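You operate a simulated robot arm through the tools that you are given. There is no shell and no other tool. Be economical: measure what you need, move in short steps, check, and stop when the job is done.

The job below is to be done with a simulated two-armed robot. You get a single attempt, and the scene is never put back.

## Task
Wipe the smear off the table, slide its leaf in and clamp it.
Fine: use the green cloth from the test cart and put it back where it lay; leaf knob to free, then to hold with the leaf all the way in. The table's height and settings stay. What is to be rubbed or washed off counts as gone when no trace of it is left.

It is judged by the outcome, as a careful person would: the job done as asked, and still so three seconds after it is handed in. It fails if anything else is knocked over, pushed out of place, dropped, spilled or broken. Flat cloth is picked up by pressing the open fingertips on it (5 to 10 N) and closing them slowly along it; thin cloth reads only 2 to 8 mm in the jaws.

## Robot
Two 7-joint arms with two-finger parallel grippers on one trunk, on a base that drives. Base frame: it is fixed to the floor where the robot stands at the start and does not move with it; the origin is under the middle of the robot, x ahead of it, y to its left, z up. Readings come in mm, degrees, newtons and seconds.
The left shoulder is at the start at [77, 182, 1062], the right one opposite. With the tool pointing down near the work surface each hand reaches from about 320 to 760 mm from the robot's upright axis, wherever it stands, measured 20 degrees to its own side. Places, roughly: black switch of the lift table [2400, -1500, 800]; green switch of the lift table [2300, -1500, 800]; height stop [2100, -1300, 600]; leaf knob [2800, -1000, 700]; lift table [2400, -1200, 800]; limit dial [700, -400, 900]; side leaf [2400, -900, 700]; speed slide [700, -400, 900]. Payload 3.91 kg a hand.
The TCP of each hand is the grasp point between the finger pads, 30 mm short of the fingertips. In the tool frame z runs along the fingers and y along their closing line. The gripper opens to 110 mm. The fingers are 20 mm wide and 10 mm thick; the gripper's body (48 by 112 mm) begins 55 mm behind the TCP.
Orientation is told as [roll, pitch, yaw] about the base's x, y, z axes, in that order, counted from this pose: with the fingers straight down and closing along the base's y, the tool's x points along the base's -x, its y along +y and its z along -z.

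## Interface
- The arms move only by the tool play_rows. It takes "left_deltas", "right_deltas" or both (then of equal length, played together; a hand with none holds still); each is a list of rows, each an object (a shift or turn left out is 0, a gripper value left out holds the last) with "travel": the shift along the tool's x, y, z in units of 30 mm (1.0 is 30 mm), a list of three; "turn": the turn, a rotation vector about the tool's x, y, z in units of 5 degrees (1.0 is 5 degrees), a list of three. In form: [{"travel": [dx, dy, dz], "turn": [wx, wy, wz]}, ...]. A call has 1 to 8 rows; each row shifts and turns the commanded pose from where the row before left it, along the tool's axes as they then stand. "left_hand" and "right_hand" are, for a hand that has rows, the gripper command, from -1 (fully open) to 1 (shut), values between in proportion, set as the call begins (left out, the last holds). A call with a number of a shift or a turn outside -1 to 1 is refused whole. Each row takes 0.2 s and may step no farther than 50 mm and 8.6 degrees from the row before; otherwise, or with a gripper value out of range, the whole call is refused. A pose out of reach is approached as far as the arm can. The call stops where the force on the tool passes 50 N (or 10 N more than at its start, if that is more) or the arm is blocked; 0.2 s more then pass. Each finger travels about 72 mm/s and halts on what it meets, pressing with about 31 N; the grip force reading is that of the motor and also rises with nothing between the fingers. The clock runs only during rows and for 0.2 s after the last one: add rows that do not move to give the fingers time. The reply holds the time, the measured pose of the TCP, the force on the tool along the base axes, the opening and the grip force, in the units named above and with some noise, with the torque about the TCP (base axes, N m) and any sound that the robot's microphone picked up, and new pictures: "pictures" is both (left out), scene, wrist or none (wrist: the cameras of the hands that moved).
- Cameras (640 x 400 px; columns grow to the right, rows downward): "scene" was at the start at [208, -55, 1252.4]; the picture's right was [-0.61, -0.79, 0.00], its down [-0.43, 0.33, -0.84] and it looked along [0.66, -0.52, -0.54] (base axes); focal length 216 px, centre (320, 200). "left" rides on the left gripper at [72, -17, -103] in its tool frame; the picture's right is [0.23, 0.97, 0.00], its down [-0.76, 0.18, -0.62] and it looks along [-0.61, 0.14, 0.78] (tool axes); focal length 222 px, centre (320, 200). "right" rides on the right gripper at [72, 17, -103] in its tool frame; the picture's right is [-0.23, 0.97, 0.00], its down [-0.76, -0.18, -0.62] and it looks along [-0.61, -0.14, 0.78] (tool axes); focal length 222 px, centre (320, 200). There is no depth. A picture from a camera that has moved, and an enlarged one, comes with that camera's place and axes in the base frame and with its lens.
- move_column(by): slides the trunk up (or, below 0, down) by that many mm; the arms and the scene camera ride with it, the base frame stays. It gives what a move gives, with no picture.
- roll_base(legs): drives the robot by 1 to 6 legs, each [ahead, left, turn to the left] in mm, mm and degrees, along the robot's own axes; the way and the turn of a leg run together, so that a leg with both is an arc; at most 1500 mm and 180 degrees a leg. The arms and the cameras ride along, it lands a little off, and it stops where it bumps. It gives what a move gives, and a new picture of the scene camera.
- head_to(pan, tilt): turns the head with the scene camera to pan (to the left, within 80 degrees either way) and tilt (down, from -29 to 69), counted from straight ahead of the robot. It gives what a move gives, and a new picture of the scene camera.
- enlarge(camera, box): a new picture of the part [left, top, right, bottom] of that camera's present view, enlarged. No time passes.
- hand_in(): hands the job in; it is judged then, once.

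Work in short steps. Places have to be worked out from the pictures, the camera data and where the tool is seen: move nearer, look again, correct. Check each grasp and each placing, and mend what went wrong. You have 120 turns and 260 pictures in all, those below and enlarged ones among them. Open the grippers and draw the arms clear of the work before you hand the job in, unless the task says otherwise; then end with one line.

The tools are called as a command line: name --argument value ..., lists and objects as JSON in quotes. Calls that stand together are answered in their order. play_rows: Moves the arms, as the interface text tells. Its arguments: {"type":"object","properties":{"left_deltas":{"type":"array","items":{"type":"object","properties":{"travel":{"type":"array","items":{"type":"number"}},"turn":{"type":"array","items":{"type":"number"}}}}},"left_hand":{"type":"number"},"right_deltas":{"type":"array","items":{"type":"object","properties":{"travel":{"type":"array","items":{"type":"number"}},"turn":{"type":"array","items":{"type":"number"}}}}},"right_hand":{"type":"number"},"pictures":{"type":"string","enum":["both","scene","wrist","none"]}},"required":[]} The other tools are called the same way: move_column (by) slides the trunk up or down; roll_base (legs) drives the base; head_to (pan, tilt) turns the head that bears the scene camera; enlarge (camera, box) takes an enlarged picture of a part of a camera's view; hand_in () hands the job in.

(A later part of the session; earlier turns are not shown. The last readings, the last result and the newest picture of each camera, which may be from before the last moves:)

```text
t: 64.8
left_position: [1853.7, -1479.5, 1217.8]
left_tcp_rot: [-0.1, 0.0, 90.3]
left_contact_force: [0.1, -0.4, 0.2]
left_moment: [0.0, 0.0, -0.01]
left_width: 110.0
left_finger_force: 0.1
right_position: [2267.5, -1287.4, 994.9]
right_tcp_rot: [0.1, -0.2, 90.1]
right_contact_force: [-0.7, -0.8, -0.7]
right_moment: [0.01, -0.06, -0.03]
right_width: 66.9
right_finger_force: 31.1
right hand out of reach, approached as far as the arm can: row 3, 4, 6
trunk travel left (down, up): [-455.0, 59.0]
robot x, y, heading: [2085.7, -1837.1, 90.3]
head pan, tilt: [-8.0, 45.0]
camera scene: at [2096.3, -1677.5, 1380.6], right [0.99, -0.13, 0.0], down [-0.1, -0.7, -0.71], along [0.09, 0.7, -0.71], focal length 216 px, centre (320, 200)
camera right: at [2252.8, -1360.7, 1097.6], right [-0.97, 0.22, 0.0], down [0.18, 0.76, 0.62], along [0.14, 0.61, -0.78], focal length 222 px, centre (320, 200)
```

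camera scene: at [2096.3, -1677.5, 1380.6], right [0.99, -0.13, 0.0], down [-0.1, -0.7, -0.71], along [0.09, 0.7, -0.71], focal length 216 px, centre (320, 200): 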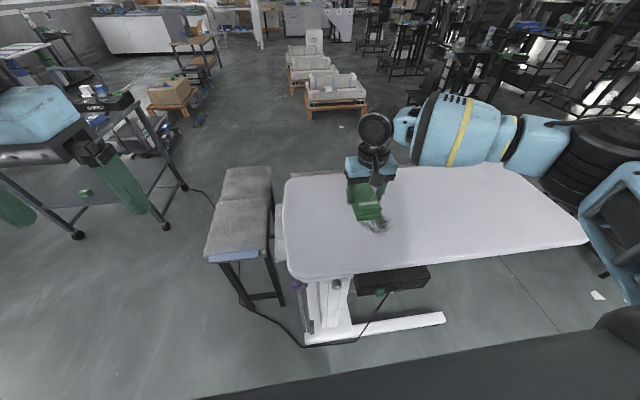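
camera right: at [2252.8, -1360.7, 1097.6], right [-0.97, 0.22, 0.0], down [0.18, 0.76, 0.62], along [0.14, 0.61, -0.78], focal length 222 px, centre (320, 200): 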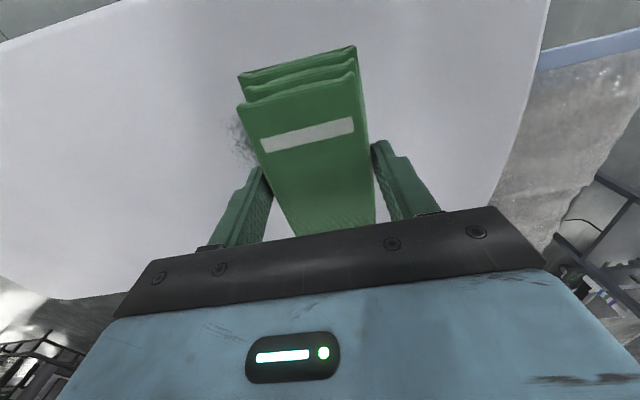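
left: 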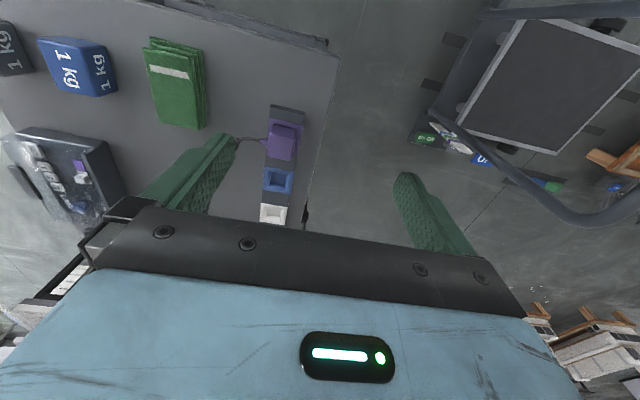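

Vertical again, at [2267,-1287,995]. I lower to just above contact.

play_rows --right_deltas '[{"travel": [0, 0, 0.8]}, {"travel": [0, 0.4, 0.8]}, {"travel": [0, 0.4, 0.8]}]' --pictures "none"

play_rows --right_deltas '[{"travel": [0, 0, 0.3]}]' --pictures "scene"

```text
t: 65.6
left_position: [1855.2, -1480.8, 1218.1]
left_tcp_rot: [-0.1, 0.0, 90.3]
left_contact_force: [0.4, 0.9, 1.0]
left_moment: [-0.02, -0.02, 0.0]
left_width: 110.0
left_finger_force: 0.0
right_position: [2266.0, -1308.9, 930.4]
right_tcp_rot: [0.2, -0.1, 90.1]
right_contact_force: [-0.2, -0.6, -0.5]
right_moment: [0.01, 0.03, -0.02]
right_width: 66.9
right_finger_force: 31.2
right hand out of reach, approached as far as the arm can: row 2, 3
trunk travel left (down, up): [-455.0, 59.0]
robot x, y, heading: [2086.6, -1840.3, 90.4]
head pan, tilt: [-8.0, 45.0]
```

```text
t: 66.0
left_position: [1854.7, -1480.9, 1218.1]
left_tcp_rot: [0.0, 0.0, 90.3]
left_contact_force: [-0.2, -0.4, -0.4]
left_moment: [-0.02, -0.03, -0.01]
left_width: 110.1
left_finger_force: 0.1
right_position: [2268.1, -1310.3, 923.0]
right_tcp_rot: [0.0, -0.1, 90.2]
right_contact_force: [0.2, -1.0, 0.4]
right_moment: [-0.02, 0.03, -0.01]
right_width: 66.7
right_finger_force: 31.3
right hand out of reach, approached as far as the arm can: row 1
trunk travel left (down, up): [-455.0, 59.0]
robot x, y, heading: [2088.1, -1839.2, 90.3]
head pan, tilt: [-8.0, 45.0]
camera scene: at [2096.0, -1677.8, 1380.7], right [0.99, -0.13, 0.0], down [-0.09, -0.7, -0.71], along [0.09, 0.7, -0.71], focal length 216 px, centre (320, 200)
```

scene: 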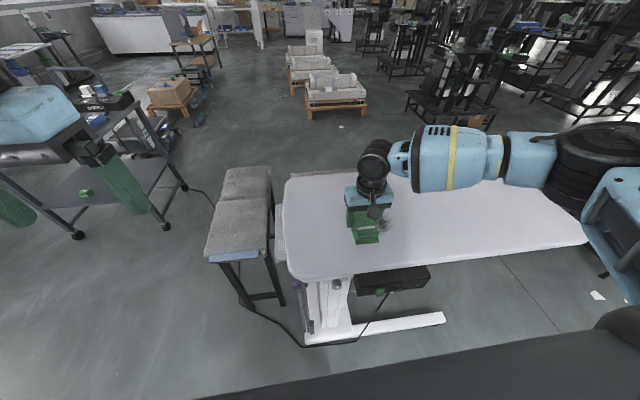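

The inward side limits the right arm, so I move the robot another 160 mm left to put the smear further to the right of it.

roll_base --legs '[[0, 160, 0]]'

play_rows --right_deltas '[{"travel": [-0.3, -0.8, 0]}, {"travel": [-0.3, -0.8, 0]}, {"travel": [-0.3, -0.8, 0]}, {"travel": [0, -0.8, 0]}, {"travel": [0, -0.8, 0]}]' --pictures "scene"

```text
t: 68.0
left_position: [1698.3, -1481.7, 1218.9]
left_tcp_rot: [0.0, 0.0, 90.3]
left_contact_force: [-0.9, -0.9, 0.7]
left_moment: [-0.01, 0.01, 0.01]
left_width: 109.9
left_finger_force: 0.1
right_position: [2111.3, -1310.8, 924.4]
right_tcp_rot: [0.2, -0.1, 90.1]
right_contact_force: [0.2, 0.0, 0.1]
right_moment: [0.0, -0.02, 0.0]
right_width: 67.0
right_finger_force: 31.2
trunk travel left (down, up): [-455.0, 59.0]
robot x, y, heading: [1927.9, -1835.9, 90.5]
head pan, tilt: [-8.0, 45.0]
camera scene: at [1939.6, -1678.6, 1380.7], right [0.99, -0.13, 0.0], down [-0.1, -0.7, -0.71], along [0.1, 0.7, -0.71], focal length 216 px, centre (320, 200)
```

scene: 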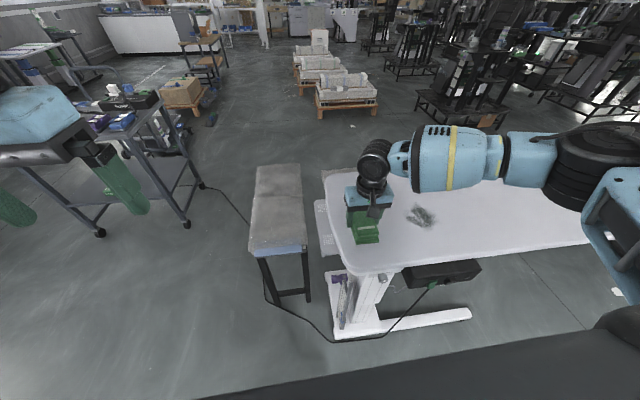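

```text
t: 69.2
left_position: [1698.7, -1481.3, 1219.5]
left_tcp_rot: [0.0, 0.0, 90.3]
left_contact_force: [0.7, -0.1, 0.0]
left_moment: [-0.01, -0.02, -0.02]
left_width: 110.1
left_finger_force: 0.0
right_position: [2231.3, -1285.4, 924.2]
right_tcp_rot: [0.3, -0.2, 90.2]
right_contact_force: [-0.5, -0.3, 0.4]
right_moment: [0.01, -0.01, -0.02]
right_width: 66.8
right_finger_force: 31.2
trunk travel left (down, up): [-455.0, 59.0]
robot x, y, heading: [1930.3, -1842.4, 90.2]
head pan, tilt: [-8.0, 45.0]
camera scene: at [1940.1, -1678.7, 1380.7], right [0.99, -0.13, 0.0], down [-0.1, -0.7, -0.71], along [0.1, 0.7, -0.71], focal length 216 px, centre (320, 200)
```

scene: 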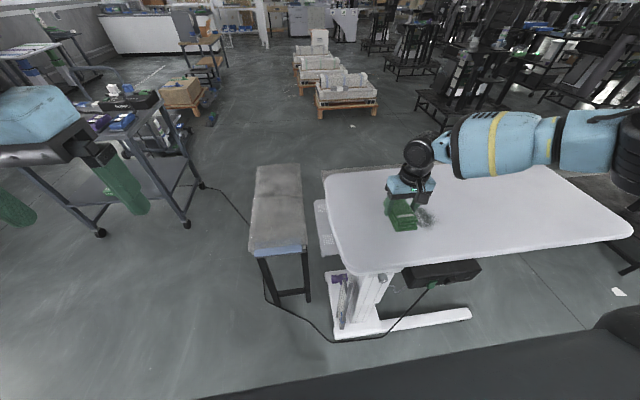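

In reach now, pad left of the smear. I lower gently to contact.

play_rows --right_deltas '[{"travel": [0, 0, 0.4]}, {"travel": [0, 0, 0.3]}]' --pictures "none"

play_rows --right_deltas '[{"travel": [0, 0, 0.2]}]' --pictures "none"

```text
t: 69.8
left_position: [1697.7, -1480.8, 1219.2]
left_tcp_rot: [0.0, 0.0, 90.3]
left_contact_force: [0.4, -1.0, -0.6]
left_moment: [0.02, -0.01, -0.01]
left_width: 110.0
left_finger_force: 0.1
right_position: [2231.3, -1285.0, 902.3]
right_tcp_rot: [0.1, -0.1, 90.2]
right_contact_force: [-0.5, 0.3, -0.6]
right_moment: [0.03, 0.01, -0.01]
right_width: 67.1
right_finger_force: 31.2
trunk travel left (down, up): [-455.0, 59.0]
robot x, y, heading: [1930.9, -1838.9, 90.5]
head pan, tilt: [-8.0, 45.0]
```

```text
t: 70.2
left_position: [1698.1, -1481.4, 1217.8]
left_tcp_rot: [0.0, 0.0, 90.3]
left_contact_force: [-0.1, 0.0, -0.4]
left_moment: [0.0, -0.01, 0.0]
left_width: 110.1
left_finger_force: 0.1
right_position: [2230.6, -1284.8, 895.6]
right_tcp_rot: [0.0, -0.1, 90.2]
right_contact_force: [-0.4, -0.2, -0.6]
right_moment: [-0.03, 0.0, -0.02]
right_width: 67.0
right_finger_force: 30.4
trunk travel left (down, up): [-455.0, 59.0]
robot x, y, heading: [1931.8, -1837.1, 90.5]
head pan, tilt: [-8.0, 45.0]
```

No contact yet; continuing in small steps.

play_rows --right_deltas '[{"travel": [0, 0, 0.15]}]' --pictures "none"

play_rows --right_deltas '[{"travel": [0, 0, 0.12]}]' --pictures "none"

play_rows --right_deltas '[{"travel": [0, 0, 0.1]}]' --pictures "wrist"

```text
t: 70.6
left_position: [1697.0, -1480.7, 1218.2]
left_tcp_rot: [0.0, 0.0, 90.3]
left_contact_force: [-0.2, -0.2, 0.5]
left_moment: [-0.01, 0.0, 0.02]
left_width: 110.2
left_finger_force: 0.0
right_position: [2231.9, -1284.2, 891.2]
right_tcp_rot: [0.1, -0.3, 90.0]
right_contact_force: [-0.1, -0.3, -0.6]
right_moment: [0.01, -0.04, 0.02]
right_width: 67.1
right_finger_force: 31.6
trunk travel left (down, up): [-455.0, 59.0]
robot x, y, heading: [1932.3, -1841.0, 90.3]
head pan, tilt: [-8.0, 45.0]
```

```text
t: 71.0
left_position: [1698.8, -1480.5, 1217.9]
left_tcp_rot: [0.0, 0.0, 90.3]
left_contact_force: [-0.6, 0.0, 0.2]
left_moment: [0.01, -0.01, 0.01]
left_width: 110.1
left_finger_force: 0.1
right_position: [2231.2, -1284.4, 887.9]
right_tcp_rot: [0.1, 0.0, 90.1]
right_contact_force: [-0.4, -0.3, -0.8]
right_moment: [0.03, -0.03, 0.03]
right_width: 67.0
right_finger_force: 31.5
trunk travel left (down, up): [-455.0, 59.0]
robot x, y, heading: [1928.5, -1842.1, 90.5]
head pan, tilt: [-8.0, 45.0]
```

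```text
t: 71.4
left_position: [1697.7, -1481.1, 1218.5]
left_tcp_rot: [0.1, 0.0, 90.3]
left_contact_force: [0.0, 0.5, 0.2]
left_moment: [-0.01, 0.0, -0.01]
left_width: 109.7
left_finger_force: 0.0
right_position: [2230.8, -1284.4, 886.5]
right_tcp_rot: [0.1, -0.1, 90.1]
right_contact_force: [0.3, 0.0, -0.6]
right_moment: [0.02, -0.05, 0.0]
right_width: 67.1
right_finger_force: 31.0
trunk travel left (down, up): [-455.0, 59.0]
robot x, y, heading: [1932.7, -1837.8, 90.1]
head pan, tilt: [-8.0, 45.0]
camera right: at [2215.9, -1356.5, 988.5], right [-0.97, 0.22, 0.0], down [0.18, 0.76, 0.62], along [0.14, 0.61, -0.78], focal length 222 px, centre (320, 200)
```

right: 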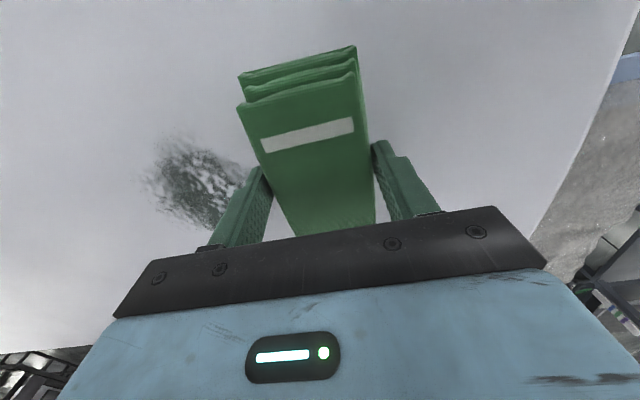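

The wrist view is consistent with the top at z≈840–845. I continue down in small steps.

play_rows --right_deltas '[{"travel": [0, 0, 0.1]}]' --pictures "none"

play_rows --right_deltas '[{"travel": [0, 0, 0.1]}]' --pictures "none"

play_rows --right_deltas '[{"travel": [0, 0, 0.1]}]' --pictures "none"

play_rows --right_deltas '[{"travel": [0, 0, 0.1]}]' --pictures "scene"

```text
t: 71.8
left_position: [1697.3, -1481.2, 1218.6]
left_tcp_rot: [0.0, 0.0, 90.3]
left_contact_force: [0.2, -1.2, -0.2]
left_moment: [0.0, 0.0, 0.01]
left_width: 109.9
left_finger_force: 0.0
right_position: [2230.8, -1284.7, 883.3]
right_tcp_rot: [0.1, -0.1, 90.1]
right_contact_force: [0.1, 1.0, -0.4]
right_moment: [-0.03, -0.03, -0.02]
right_width: 66.6
right_finger_force: 31.1
trunk travel left (down, up): [-455.0, 59.0]
robot x, y, heading: [1928.9, -1839.8, 90.2]
head pan, tilt: [-8.0, 45.0]
```

```text
t: 72.2
left_position: [1698.2, -1481.7, 1218.7]
left_tcp_rot: [0.0, 0.0, 90.3]
left_contact_force: [0.3, 0.1, -0.3]
left_moment: [0.02, -0.02, 0.03]
left_width: 110.1
left_finger_force: 0.1
right_position: [2231.7, -1285.1, 880.0]
right_tcp_rot: [0.2, 0.0, 90.1]
right_contact_force: [1.1, 1.0, -0.6]
right_moment: [0.0, 0.02, -0.01]
right_width: 66.9
right_finger_force: 31.5
trunk travel left (down, up): [-455.0, 59.0]
robot x, y, heading: [1925.7, -1837.7, 90.2]
head pan, tilt: [-8.0, 45.0]
```

```text
t: 72.6
left_position: [1697.8, -1482.0, 1218.7]
left_tcp_rot: [0.1, 0.1, 90.4]
left_contact_force: [-0.7, -0.8, 0.0]
left_moment: [0.01, 0.02, 0.03]
left_width: 110.0
left_finger_force: 0.0
right_position: [2232.2, -1283.3, 877.7]
right_tcp_rot: [0.1, -0.1, 90.2]
right_contact_force: [0.4, -0.5, -0.3]
right_moment: [0.01, -0.02, -0.02]
right_width: 66.8
right_finger_force: 30.9
trunk travel left (down, up): [-455.0, 59.0]
robot x, y, heading: [1930.6, -1840.0, 90.2]
head pan, tilt: [-8.0, 45.0]
```

```text
t: 73.0
left_position: [1698.2, -1481.8, 1219.4]
left_tcp_rot: [0.0, 0.0, 90.3]
left_contact_force: [-0.4, -0.3, -0.7]
left_moment: [0.02, -0.03, 0.01]
left_width: 109.9
left_finger_force: 0.0
right_position: [2231.2, -1283.7, 874.2]
right_tcp_rot: [0.1, -0.1, 90.1]
right_contact_force: [-0.7, 0.2, -0.3]
right_moment: [0.0, 0.02, 0.01]
right_width: 66.9
right_finger_force: 31.9
trunk travel left (down, up): [-455.0, 59.0]
robot x, y, heading: [1931.7, -1837.4, 90.2]
head pan, tilt: [-8.0, 45.0]
camera scene: at [1939.6, -1678.5, 1380.7], right [0.99, -0.13, 0.0], down [-0.1, -0.7, -0.71], along [0.1, 0.7, -0.71], focal length 216 px, centre (320, 200)
```

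scene: 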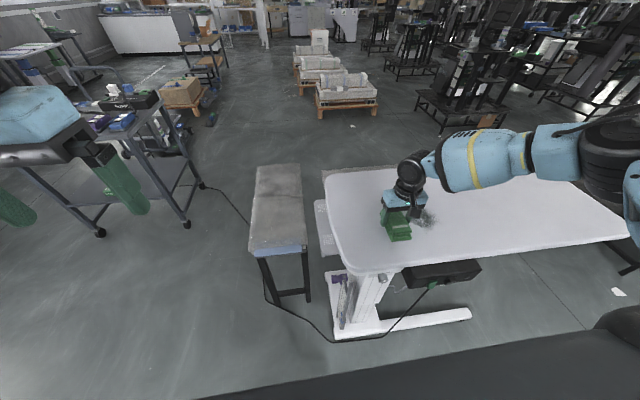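

Still free. Continue down.

play_rows --right_deltas '[{"travel": [0, 0, 0.1]}]' --pictures "none"

play_rows --right_deltas '[{"travel": [0, 0, 0.1]}]' --pictures "none"

play_rows --right_deltas '[{"travel": [0, 0, 0.1]}]' --pictures "none"

play_rows --right_deltas '[{"travel": [0, 0, 0.1]}]' --pictures "wrist"

```text
t: 73.4
left_position: [1697.4, -1481.1, 1219.7]
left_tcp_rot: [0.0, -0.2, 90.4]
left_contact_force: [-0.3, -0.6, -0.2]
left_moment: [0.02, 0.02, -0.03]
left_width: 109.9
left_finger_force: 0.0
right_position: [2231.7, -1284.8, 872.4]
right_tcp_rot: [0.1, -0.3, 90.1]
right_contact_force: [0.4, 0.6, 3.0]
right_moment: [-0.28, -0.11, 0.0]
right_width: 66.9
right_finger_force: 30.7
trunk travel left (down, up): [-455.0, 59.0]
robot x, y, heading: [1928.7, -1837.0, 90.5]
head pan, tilt: [-8.0, 45.0]
```

```text
t: 73.8
left_position: [1696.7, -1482.6, 1219.9]
left_tcp_rot: [0.1, -0.2, 90.2]
left_contact_force: [0.7, -0.6, 0.4]
left_moment: [0.03, 0.0, -0.02]
left_width: 109.9
left_finger_force: 0.1
right_position: [2231.8, -1284.6, 870.4]
right_tcp_rot: [0.1, -0.5, 90.1]
right_contact_force: [1.7, -2.9, 22.5]
right_moment: [-0.76, -0.21, 0.01]
right_width: 66.8
right_finger_force: 31.1
trunk travel left (down, up): [-455.0, 59.0]
robot x, y, heading: [1928.7, -1837.8, 90.3]
head pan, tilt: [-8.0, 45.0]
```

```text
t: 74.2
left_position: [1696.3, -1484.9, 1219.9]
left_tcp_rot: [-0.1, -0.3, 90.3]
left_contact_force: [0.0, -0.2, -0.8]
left_moment: [0.0, 0.02, 0.02]
left_width: 110.3
left_finger_force: 0.0
right_position: [2232.3, -1284.7, 869.2]
right_tcp_rot: [0.1, -0.7, 90.1]
right_contact_force: [3.3, -2.8, 34.3]
right_moment: [0.0, -0.17, -0.02]
right_width: 67.3
right_finger_force: 31.2
trunk travel left (down, up): [-455.0, 59.0]
robot x, y, heading: [1927.5, -1844.7, 90.2]
head pan, tilt: [-8.0, 45.0]
```

```text
t: 74.8
left_position: [1697.9, -1484.0, 1218.4]
left_tcp_rot: [-0.1, -0.1, 90.2]
left_contact_force: [0.5, -0.5, -0.3]
left_moment: [0.02, 0.01, 0.0]
left_width: 110.2
left_finger_force: 0.0
right_position: [2230.9, -1282.3, 868.8]
right_tcp_rot: [0.3, -0.9, 90.1]
right_contact_force: [-0.3, -8.3, 25.8]
right_moment: [-0.52, -0.39, -0.11]
right_width: 66.9
right_finger_force: 31.2
trunk travel left (down, up): [-455.0, 59.0]
robot x, y, heading: [1929.6, -1839.5, 90.4]
head pan, tilt: [-8.0, 45.0]
stopped in row 1 (right hand): the force on the tool passed its limit at 51 N (the readings are from after the stop); the commanded pose is now the measured one
camera right: at [2215.7, -1355.3, 970.5], right [-0.97, 0.23, 0.01], down [0.18, 0.75, 0.63], along [0.14, 0.62, -0.77], focal length 222 px, centre (320, 200)
```

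right: 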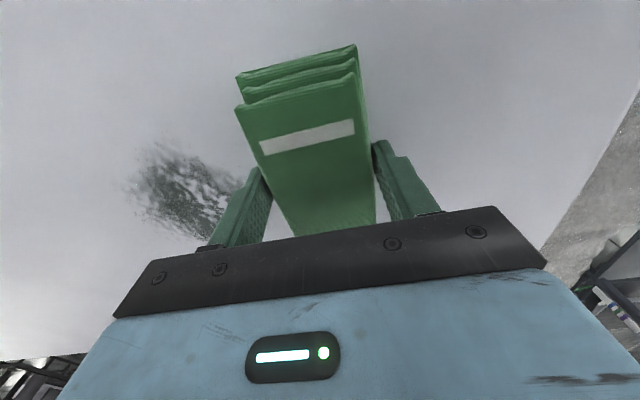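

Contact at TCP≈872 (table top ≈835). Now wiping with moderate pressure: a stroke across the smear in +x.

play_rows --right_deltas '[{"travel": [0, 0, -0.02], "turn": [0, 0.16, 0]}, {"travel": [0, -0.9, 0]}, {"travel": [0, -0.9, 0]}, {"travel": [0, -0.9, 0]}, {"travel": [0, -0.9, 0]}, {"travel": [0, -0.9, 0]}, {"travel": [0, -0.9, 0]}, {"travel": [0, -0.6, 0]}]' --pictures "both"

```text
t: 76.5
left_position: [1696.9, -1483.9, 1219.2]
left_tcp_rot: [-0.1, -0.1, 90.3]
left_contact_force: [0.3, 0.1, -0.1]
left_moment: [0.02, -0.03, -0.02]
left_width: 110.3
left_finger_force: 0.0
right_position: [2410.2, -1283.7, 869.6]
right_tcp_rot: [0.1, 0.0, 89.9]
right_contact_force: [-9.0, 0.0, 24.8]
right_moment: [0.18, 0.16, -0.12]
right_width: 67.0
right_finger_force: 31.0
trunk travel left (down, up): [-455.0, 59.0]
robot x, y, heading: [1932.9, -1842.2, 90.2]
head pan, tilt: [-8.0, 45.0]
camera scene: at [1937.1, -1680.8, 1381.0], right [0.99, -0.13, 0.0], down [-0.09, -0.7, -0.71], along [0.1, 0.7, -0.71], focal length 216 px, centre (320, 200)
camera right: at [2394.5, -1354.9, 971.6], right [-0.97, 0.23, 0.0], down [0.18, 0.76, 0.62], along [0.14, 0.61, -0.78], focal length 222 px, centre (320, 200)
```

scene: 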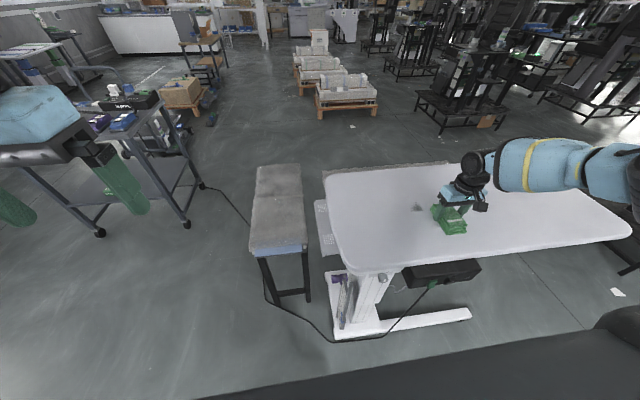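
right: 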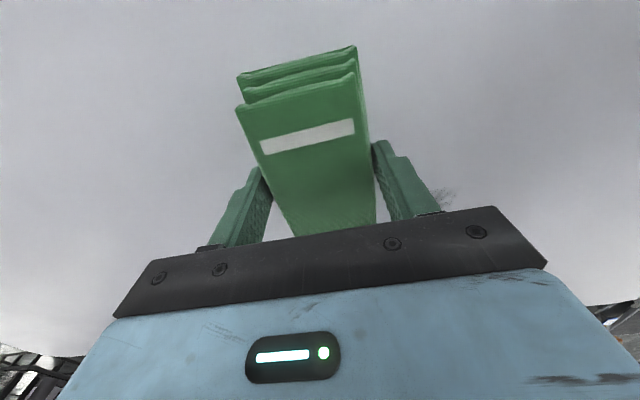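

Most is gone; a remnant sits on the +y side near y −1229. I shift 40 mm in +y and stroke back.

play_rows --right_deltas '[{"travel": [-0.7, 0.3, 0]}, {"travel": [-0.7, 0.9, 0]}, {"travel": [0, 0.9, 0]}, {"travel": [0, 0.9, 0]}, {"travel": [0, 0.9, 0]}, {"travel": [0, 0.9, 0]}, {"travel": [0, 0.9, 0]}, {"travel": [0, 0.5, 0]}]' --pictures "both"

enlarge --camera "scene" --box '[340, 160, 500, 260]'

```text
t: 78.3
left_position: [1697.7, -1481.5, 1217.9]
left_tcp_rot: [0.0, 0.1, 90.4]
left_contact_force: [0.4, -0.4, -0.3]
left_moment: [0.0, -0.01, 0.01]
left_width: 110.1
left_finger_force: 0.1
right_position: [2227.4, -1250.6, 868.7]
right_tcp_rot: [0.2, 0.2, 90.1]
right_contact_force: [1.6, 2.6, 8.3]
right_moment: [0.51, -0.39, -0.05]
right_width: 66.9
right_finger_force: 31.0
right hand out of reach, approached as far as the arm can: row 7, 8
trunk travel left (down, up): [-455.0, 59.0]
robot x, y, heading: [1931.2, -1835.2, 90.5]
head pan, tilt: [-8.0, 45.0]
camera scene: at [1939.3, -1679.1, 1380.4], right [0.99, -0.13, 0.0], down [-0.09, -0.7, -0.71], along [0.1, 0.7, -0.71], focal length 216 px, centre (320, 200)
camera right: at [2212.6, -1321.5, 972.2], right [-0.97, 0.22, 0.0], down [0.18, 0.76, 0.62], along [0.14, 0.61, -0.78], focal length 222 px, centre (320, 200)
```

scene: 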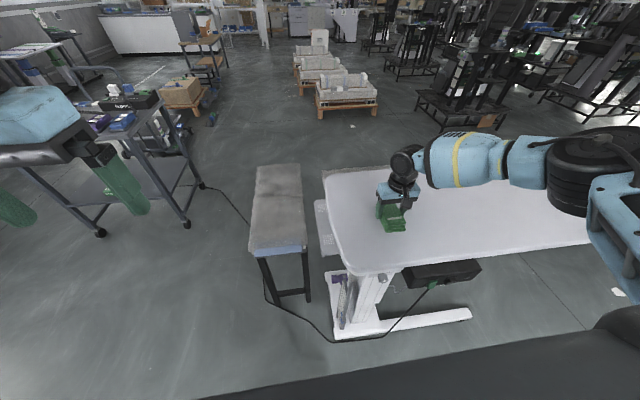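
right: 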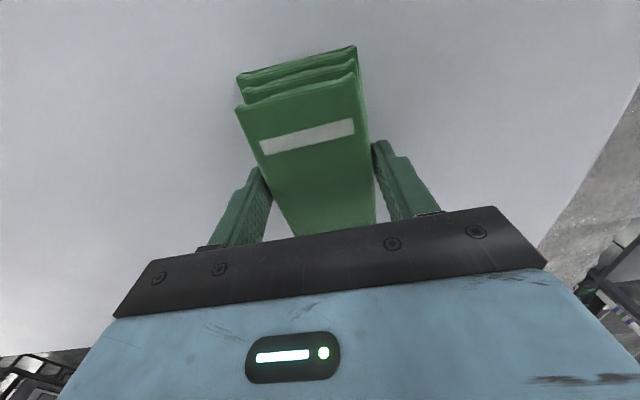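

```text
4.00 times, centred on (420, 210) of scene
camera zoom: at [1939.3, -1679.1, 1380.4], right [0.99, -0.13, 0.0], down [-0.09, -0.7, -0.71], along [0.1, 0.7, -0.71], focal length 864 px, centre (-80, 160)
```

zoom: 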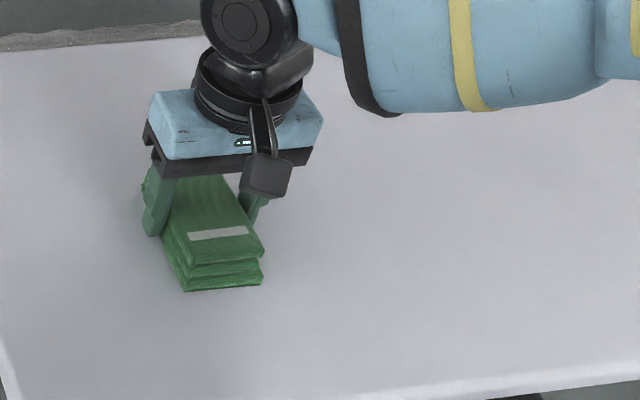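

The table appears clean, but to leave no trace I make another pass forward and back, the latter a bit toward −y.

play_rows --right_deltas '[{"travel": [0, -0.9, 0.03]}, {"travel": [0, -0.9, 0]}, {"travel": [0, -0.9, 0]}, {"travel": [0, -0.9, 0]}, {"travel": [0, -0.9, 0]}, {"travel": [0, -0.9, 0]}, {"travel": [0, -0.3, 0]}]' --pictures "none"

play_rows --right_deltas '[{"travel": [0.9, 0, 0]}, {"travel": [0.9, 0, 0]}, {"travel": [0, 0.9, 0]}, {"travel": [0, 0.9, 0]}, {"travel": [0, 0.9, 0]}, {"travel": [0, 0.9, 0]}, {"travel": [0, 0.9, 0]}]' --pictures "none"

play_rows --right_deltas '[{"travel": [0, 0, -0.7]}, {"travel": [0, -0.5, -1]}, {"travel": [0, -1, -1]}, {"travel": [0, -1, -1]}, {"travel": [0, -1, -1]}, {"travel": [0, -1, 0]}, {"travel": [0, -1, 0]}, {"travel": [0, -1, 0]}]' --pictures "both"

enlarge --camera "scene" --box '[360, 170, 480, 245]'

```text
t: 80.0
left_position: [1698.0, -1482.1, 1218.8]
left_tcp_rot: [0.1, 0.0, 90.3]
left_contact_force: [-0.1, -0.1, -0.2]
left_moment: [0.0, -0.01, -0.04]
left_width: 110.3
left_finger_force: 0.1
right_position: [2402.3, -1250.5, 870.1]
right_tcp_rot: [0.1, 0.2, 90.2]
right_contact_force: [-1.9, -0.2, 2.7]
right_moment: [0.12, -0.06, 0.03]
right_width: 66.7
right_finger_force: 30.7
trunk travel left (down, up): [-455.0, 59.0]
robot x, y, heading: [1932.1, -1840.1, 90.0]
head pan, tilt: [-8.0, 45.0]
```

```text
t: 81.5
left_position: [1698.0, -1481.0, 1218.3]
left_tcp_rot: [0.0, 0.0, 90.3]
left_contact_force: [-0.2, 0.3, 0.5]
left_moment: [0.02, 0.02, -0.01]
left_width: 109.9
left_finger_force: 0.0
right_position: [2266.0, -1303.1, 869.3]
right_tcp_rot: [0.1, 0.2, 90.0]
right_contact_force: [-0.6, -0.9, 0.1]
right_moment: [0.01, -0.02, -0.02]
right_width: 66.9
right_finger_force: 31.3
trunk travel left (down, up): [-455.0, 59.0]
robot x, y, heading: [1929.5, -1841.4, 90.2]
head pan, tilt: [-8.0, 45.0]
```

```text
t: 83.3
left_position: [1699.0, -1482.1, 1218.3]
left_tcp_rot: [0.0, 0.1, 90.2]
left_contact_force: [0.0, -0.2, 0.3]
left_moment: [-0.01, 0.02, 0.0]
left_width: 110.0
left_finger_force: 0.0
right_position: [2462.8, -1303.4, 1008.7]
right_tcp_rot: [0.2, 0.2, 90.1]
right_contact_force: [0.3, 0.4, -0.7]
right_moment: [-0.02, -0.03, 0.02]
right_width: 66.7
right_finger_force: 30.7
trunk travel left (down, up): [-455.0, 59.0]
robot x, y, heading: [1927.2, -1839.5, 90.4]
head pan, tilt: [-8.0, 45.0]
camera scene: at [1940.3, -1678.6, 1380.7], right [0.99, -0.13, 0.0], down [-0.1, -0.7, -0.71], along [0.1, 0.7, -0.71], focal length 216 px, centre (320, 200)
camera right: at [2448.0, -1374.3, 1112.1], right [-0.97, 0.23, 0.0], down [0.18, 0.76, 0.62], along [0.14, 0.6, -0.78], focal length 222 px, centre (320, 200)
```

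scene: 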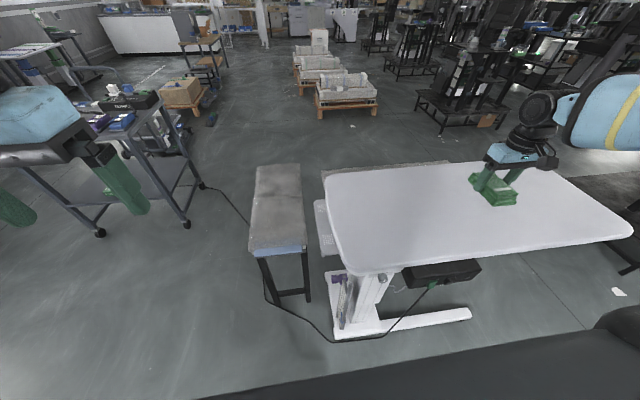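
right: 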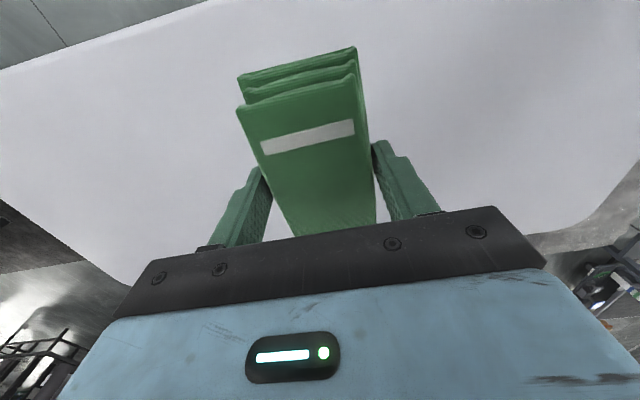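

```text
5.33 times, centred on (420, 208) of scene
camera zoom: at [1940.3, -1678.6, 1380.7], right [0.99, -0.13, 0.0], down [-0.1, -0.7, -0.71], along [0.1, 0.7, -0.71], focal length 1151 px, centre (-213, 160)
```

zoom: 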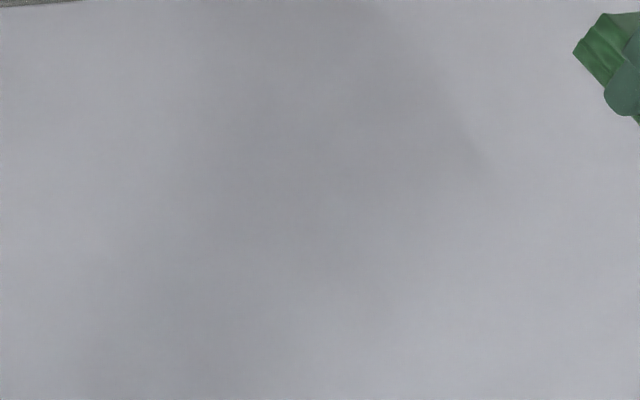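

The table top is clean. Next I size up the robot's own footprint and the lane at the table's far end: looking straight down first.

head_to --pan 0 --tilt 69

head_to --pan -60 --tilt 25

```text
t: 84.2
left_position: [1698.8, -1481.7, 1219.1]
left_tcp_rot: [0.0, 0.0, 90.3]
left_contact_force: [0.3, 0.4, 0.2]
left_moment: [0.0, 0.03, 0.01]
left_width: 109.9
left_finger_force: 0.0
right_position: [2462.1, -1302.5, 1010.3]
right_tcp_rot: [0.1, 0.2, 90.1]
right_contact_force: [0.1, 0.5, -0.2]
right_moment: [-0.03, -0.03, -0.01]
right_width: 67.2
right_finger_force: 30.7
trunk travel left (down, up): [-455.0, 59.0]
robot x, y, heading: [1933.4, -1838.7, 90.4]
head pan, tilt: [0.0, 68.8]
camera scene: at [1928.6, -1703.3, 1351.9], right [1.0, 0.0, 0.0], down [0.0, -0.93, -0.36], along [0.0, 0.36, -0.93], focal length 216 px, centre (320, 200)
```

scene: 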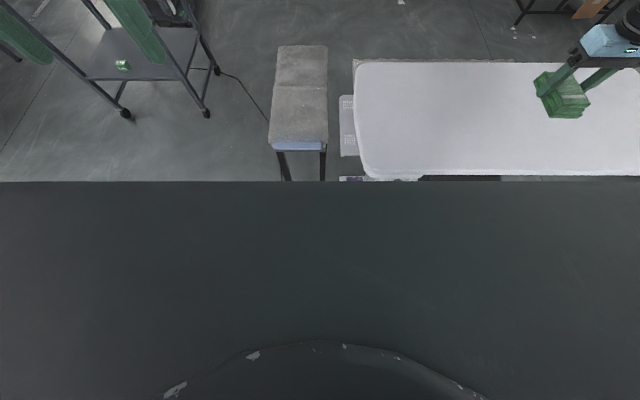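

```text
t: 85.5
left_position: [1697.6, -1482.1, 1218.8]
left_tcp_rot: [0.0, 0.0, 90.2]
left_contact_force: [0.5, -0.2, 0.2]
left_moment: [0.02, 0.01, 0.0]
left_width: 110.1
left_finger_force: 0.1
right_position: [2463.3, -1302.9, 1008.7]
right_tcp_rot: [0.1, 0.2, 90.1]
right_contact_force: [0.2, -0.6, -1.0]
right_moment: [0.02, -0.01, -0.01]
right_width: 67.1
right_finger_force: 30.8
trunk travel left (down, up): [-455.0, 59.0]
robot x, y, heading: [1932.8, -1836.9, 90.4]
head pan, tilt: [-60.0, 25.0]
camera scene: at [2008.3, -1712.7, 1411.2], right [0.5, -0.86, 0.0], down [-0.37, -0.21, -0.91], along [0.78, 0.46, -0.42], focal length 216 px, centre (320, 200)
```

scene: 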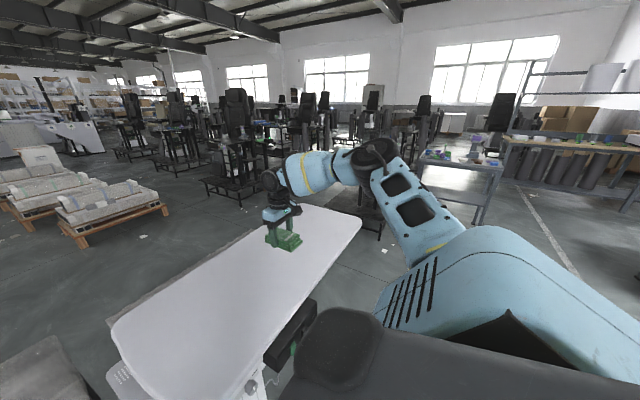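

enlarge --camera "scene" --box '[180, 120, 440, 282]'

```text
2.46 times, centred on (310, 201) of scene
camera zoom: at [2008.3, -1712.7, 1411.2], right [0.5, -0.86, 0.0], down [-0.37, -0.21, -0.91], along [0.78, 0.46, -0.42], focal length 531 px, centre (345, 198)
```

zoom: 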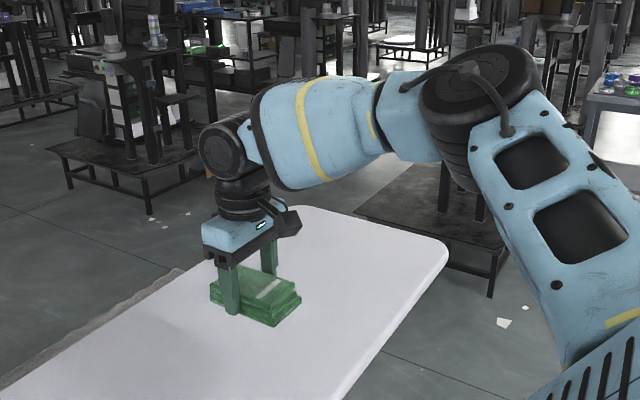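

The far-end lane is ~900 mm wide and the +y side is open. I retract the right hand, then drive around the table's far end to the +y side.

play_rows --right_deltas '[{"travel": [0.7, 0.6, -0.6]}, {"travel": [0.7, 0.6, -0.6]}, {"travel": [0.7, 0.6, -0.6]}, {"travel": [0.7, 0.6, -0.6]}, {"travel": [0.7, 0.6, -0.6]}, {"travel": [0.7, 0.6, -0.6]}, {"travel": [0.7, 0.6, 0]}]' --pictures "none"

roll_base --legs '[[-160, 0, 0], [0, -1490, 0]]'

```text
t: 87.1
left_position: [1698.6, -1481.4, 1218.7]
left_tcp_rot: [0.0, -0.1, 90.3]
left_contact_force: [0.1, -0.2, -0.2]
left_moment: [0.0, -0.01, 0.0]
left_width: 110.2
left_finger_force: 0.0
right_position: [2336.0, -1451.4, 1119.8]
right_tcp_rot: [0.2, 0.1, 89.9]
right_contact_force: [0.0, -0.2, -0.7]
right_moment: [0.04, 0.02, 0.01]
right_width: 67.0
right_finger_force: 31.1
trunk travel left (down, up): [-455.0, 59.0]
robot x, y, heading: [1929.9, -1837.3, 89.9]
head pan, tilt: [-60.0, 25.0]
```

```text
t: 101.4
left_position: [3194.3, -1628.3, 1218.3]
left_tcp_rot: [0.0, 0.0, 91.0]
left_contact_force: [-0.4, 1.0, 0.7]
left_moment: [-0.01, 0.04, 0.01]
left_width: 110.0
left_finger_force: 0.1
right_position: [3830.9, -1592.1, 1120.3]
right_tcp_rot: [0.1, 0.2, 90.7]
right_contact_force: [-0.2, 0.3, -1.2]
right_moment: [0.01, 0.0, 0.04]
right_width: 66.9
right_finger_force: 30.4
trunk travel left (down, up): [-455.0, 59.0]
robot x, y, heading: [3429.4, -1984.7, 91.0]
head pan, tilt: [-60.0, 25.0]
camera scene: at [3507.0, -1856.4, 1411.3], right [0.51, -0.86, 0.0], down [-0.36, -0.22, -0.91], along [0.78, 0.47, -0.42], focal length 216 px, centre (320, 200)
```

scene: 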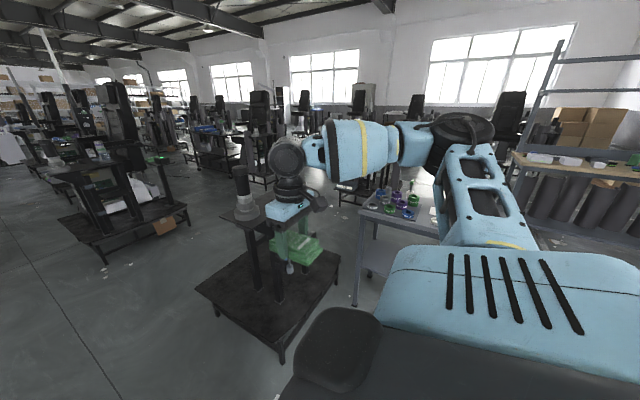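

Machines to the right are close; I turn to face −x so the arms point at the table end, then strafe right along the lane to the end of the leaf.

roll_base --legs '[[0, 0, 89], [30, 0, 0], [0, -1150, 0]]'

head_to --pan 0 --tilt 48

```text
t: 116.1
left_position: [3019.2, -1072.0, 1218.7]
left_tcp_rot: [0.0, 0.0, -178.9]
left_contact_force: [-0.6, 0.2, -0.2]
left_moment: [-0.02, -0.01, 0.0]
left_width: 109.9
left_finger_force: 0.0
right_position: [2980.5, -434.2, 1120.6]
right_tcp_rot: [0.1, 0.2, -179.1]
right_contact_force: [0.1, 0.4, 0.0]
right_moment: [0.04, 0.03, 0.0]
right_width: 66.9
right_finger_force: 31.2
trunk travel left (down, up): [-455.0, 59.0]
robot x, y, heading: [3373.9, -836.7, -178.8]
head pan, tilt: [-60.0, 25.0]
camera scene: at [3245.5, -757.7, 1411.3], right [0.86, 0.52, 0.0], down [0.22, -0.36, -0.91], along [-0.47, 0.78, -0.42], focal length 216 px, centre (320, 200)
```

scene: 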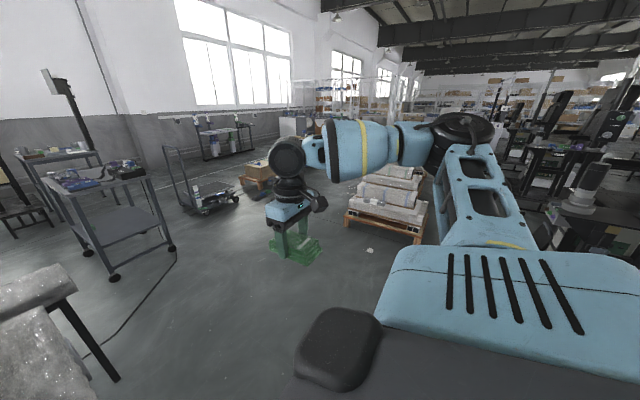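

```text
t: 117.4
left_position: [3020.6, -1071.7, 1217.8]
left_tcp_rot: [0.0, 0.0, -178.8]
left_contact_force: [0.6, -0.9, 0.7]
left_moment: [0.0, 0.03, -0.02]
left_width: 109.9
left_finger_force: 0.0
right_position: [2981.1, -434.9, 1120.5]
right_tcp_rot: [0.1, 0.1, -179.1]
right_contact_force: [-1.7, 0.1, -0.7]
right_moment: [0.01, -0.01, 0.01]
right_width: 66.9
right_finger_force: 30.8
trunk travel left (down, up): [-455.0, 59.0]
robot x, y, heading: [3375.1, -834.4, -178.8]
head pan, tilt: [0.0, 48.0]
camera scene: at [3214.4, -838.1, 1376.5], right [-0.02, 1.0, 0.0], down [0.74, 0.01, -0.67], along [-0.67, -0.01, -0.74], focal length 216 px, centre (320, 200)
```

scene: 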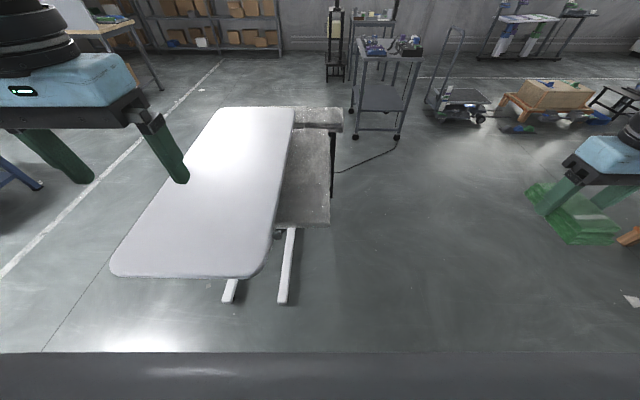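

Clear view of the leaf from its end. I enlarge the leaf end and knob.

enlarge --camera "scene" --box '[240, 120, 368, 250]'

enlarge --camera "scene" --box '[262, 215, 302, 250]'

```text
3.08 times, centred on (304, 185) of scene
camera zoom: at [3214.4, -838.1, 1376.5], right [-0.02, 1.0, 0.0], down [0.74, 0.01, -0.67], along [-0.67, -0.01, -0.74], focal length 664 px, centre (369, 246)
```

zoom: 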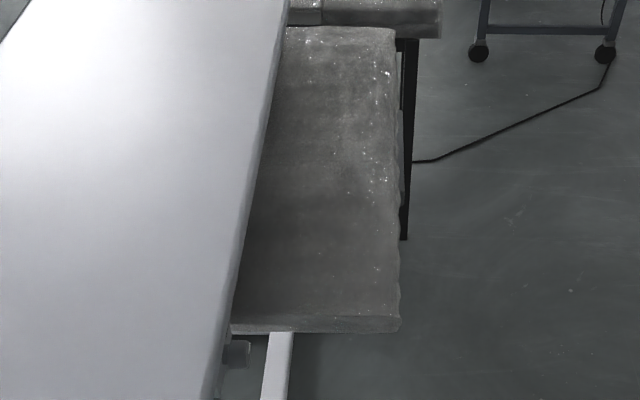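

```text
11.43 times, centred on (282, 232) of scene
camera zoom: at [3214.4, -838.1, 1376.5], right [-0.02, 1.0, 0.0], down [0.74, 0.01, -0.67], along [-0.67, -0.01, -0.74], focal length 2467 px, centre (754, -171)
```

zoom: 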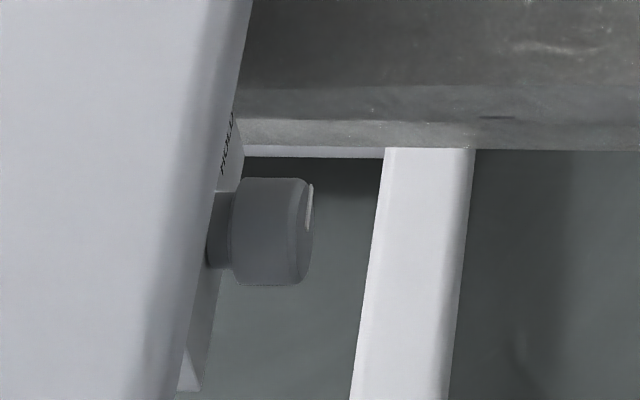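

The knob is a cylinder sticking out to +y at ≈[2779,-1000,700], with a pointer line on its end face and lettering above it; the leaf is out by ~210 mm (edge y≈−808). I drive to the +y side and face the table to see the knob face.

roll_base --legs '[[0, -700, 0], [0, 0, 89], [0, -700, 0]]'

head_to --pan 0 --tilt 40

```text
t: 134.0
left_position: [2867.0, -485.2, 1218.6]
left_tcp_rot: [-0.2, 0.0, -91.0]
left_contact_force: [1.2, 0.3, 0.2]
left_moment: [0.0, 0.01, -0.05]
left_width: 109.9
left_finger_force: 0.0
right_position: [2229.0, -502.0, 1120.1]
right_tcp_rot: [0.2, 0.2, -91.2]
right_contact_force: [1.0, -0.8, -0.3]
right_moment: [-0.05, 0.03, -0.01]
right_width: 66.8
right_finger_force: 31.3
trunk travel left (down, up): [-455.0, 59.0]
robot x, y, heading: [2640.0, -125.1, -90.7]
head pan, tilt: [0.0, 48.0]
camera scene: at [2640.0, -281.5, 1376.5], right [-1.0, 0.02, 0.0], down [0.01, 0.74, -0.67], along [-0.01, -0.67, -0.74], focal length 216 px, centre (320, 200)
```

scene: 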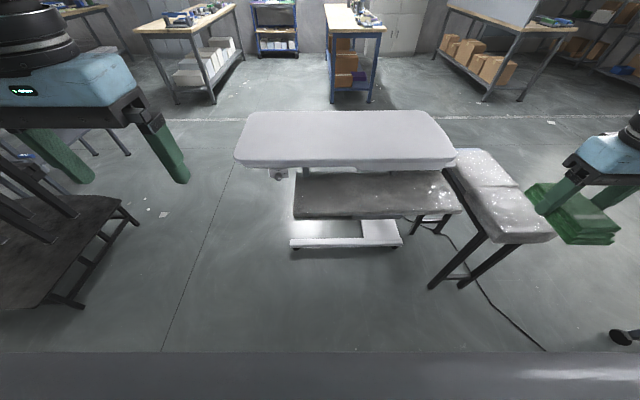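

```text
t: 134.7
left_position: [2867.8, -485.5, 1219.5]
left_tcp_rot: [0.0, 0.0, -91.0]
left_contact_force: [0.2, -0.1, 0.0]
left_moment: [0.01, -0.01, 0.01]
left_width: 110.1
left_finger_force: 0.0
right_position: [2229.1, -501.7, 1119.5]
right_tcp_rot: [0.1, 0.2, -91.2]
right_contact_force: [-0.1, -0.2, -1.1]
right_moment: [0.02, 0.0, 0.03]
right_width: 66.9
right_finger_force: 31.2
trunk travel left (down, up): [-455.0, 59.0]
robot x, y, heading: [2645.4, -126.4, -91.1]
head pan, tilt: [0.0, 40.0]
camera scene: at [2639.9, -287.7, 1387.9], right [-1.0, 0.02, 0.0], down [0.01, 0.64, -0.77], along [-0.01, -0.77, -0.64], focal length 216 px, centre (320, 200)
```

scene: 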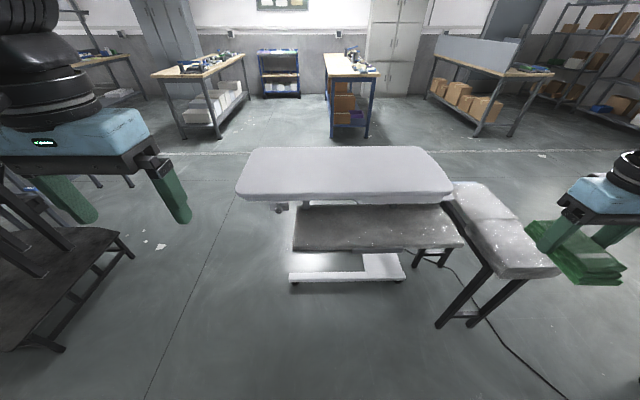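

enlarge --camera "scene" --box '[264, 190, 314, 222]'

enlarge --camera "scene" --box '[230, 140, 470, 290]'

```text
12.50 times, centred on (289, 206) of scene
camera zoom: at [2639.9, -287.7, 1387.9], right [-1.0, 0.02, 0.0], down [0.01, 0.64, -0.77], along [-0.01, -0.77, -0.64], focal length 2698 px, centre (708, 125)
```

zoom: 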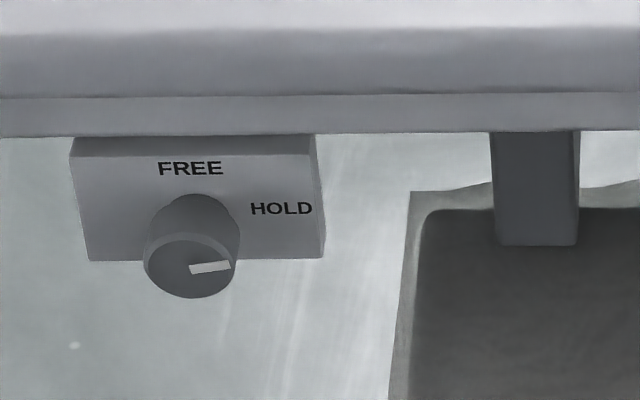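

```text
2.67 times, centred on (350, 215) of scene
camera zoom: at [2639.9, -287.7, 1387.9], right [-1.0, 0.02, 0.0], down [0.01, 0.64, -0.77], along [-0.01, -0.77, -0.64], focal length 576 px, centre (240, 160)
```

zoom: 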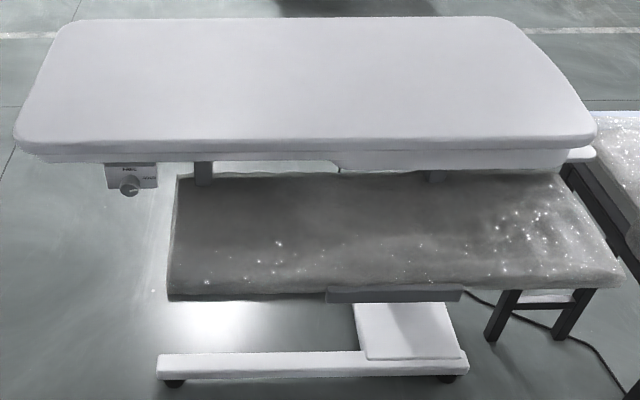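

The knob points to HOLD (right); FREE is at 12 o'clock, a quarter turn counter-clockwise. Knob centre ≈[2810,-993,743], axis along y. I lower the trunk and drive closer for a horizontal approach with the left hand.

move_column --by -200

roll_base --legs '[[220, 0, 1]]'

```text
t: 136.8
left_position: [2868.5, -484.2, 1017.9]
left_tcp_rot: [-0.1, -0.1, -90.9]
left_contact_force: [1.1, 0.0, -0.3]
left_moment: [-0.01, 0.01, 0.0]
left_width: 110.4
left_finger_force: 0.0
right_position: [2228.7, -500.3, 920.9]
right_tcp_rot: [0.1, 0.2, -91.3]
right_contact_force: [0.5, -0.4, -0.5]
right_moment: [0.02, 0.02, 0.02]
right_width: 66.9
right_finger_force: 30.4
trunk travel left (down, up): [-255.0, 259.0]
robot x, y, heading: [2645.0, -122.7, -91.2]
head pan, tilt: [0.0, 40.0]
```

```text
t: 138.5
left_position: [2873.4, -699.5, 1018.9]
left_tcp_rot: [0.1, 0.0, -90.0]
left_contact_force: [0.6, -0.3, 0.1]
left_moment: [0.02, 0.01, 0.03]
left_width: 109.8
left_finger_force: 0.0
right_position: [2234.3, -728.1, 919.6]
right_tcp_rot: [0.0, 0.2, -90.2]
right_contact_force: [1.1, -0.6, -0.1]
right_moment: [0.03, 0.03, 0.02]
right_width: 67.1
right_finger_force: 31.2
trunk travel left (down, up): [-255.0, 259.0]
robot x, y, heading: [2641.7, -339.3, -90.0]
head pan, tilt: [0.0, 40.0]
camera scene: at [2641.4, -583.2, 1171.0], right [-1.0, 0.0, 0.0], down [0.0, 0.64, -0.77], along [0.0, -0.77, -0.64], focal length 216 px, centre (320, 200)
```

scene: 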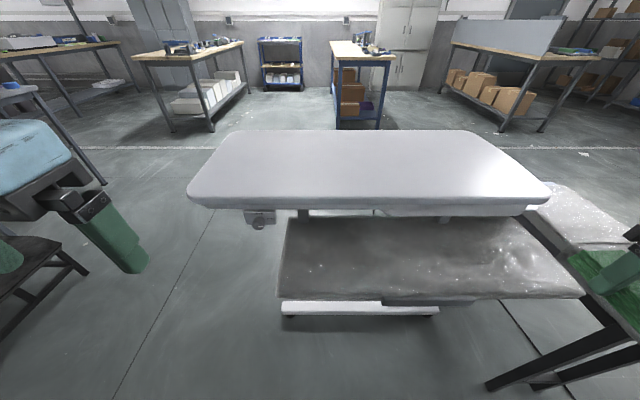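

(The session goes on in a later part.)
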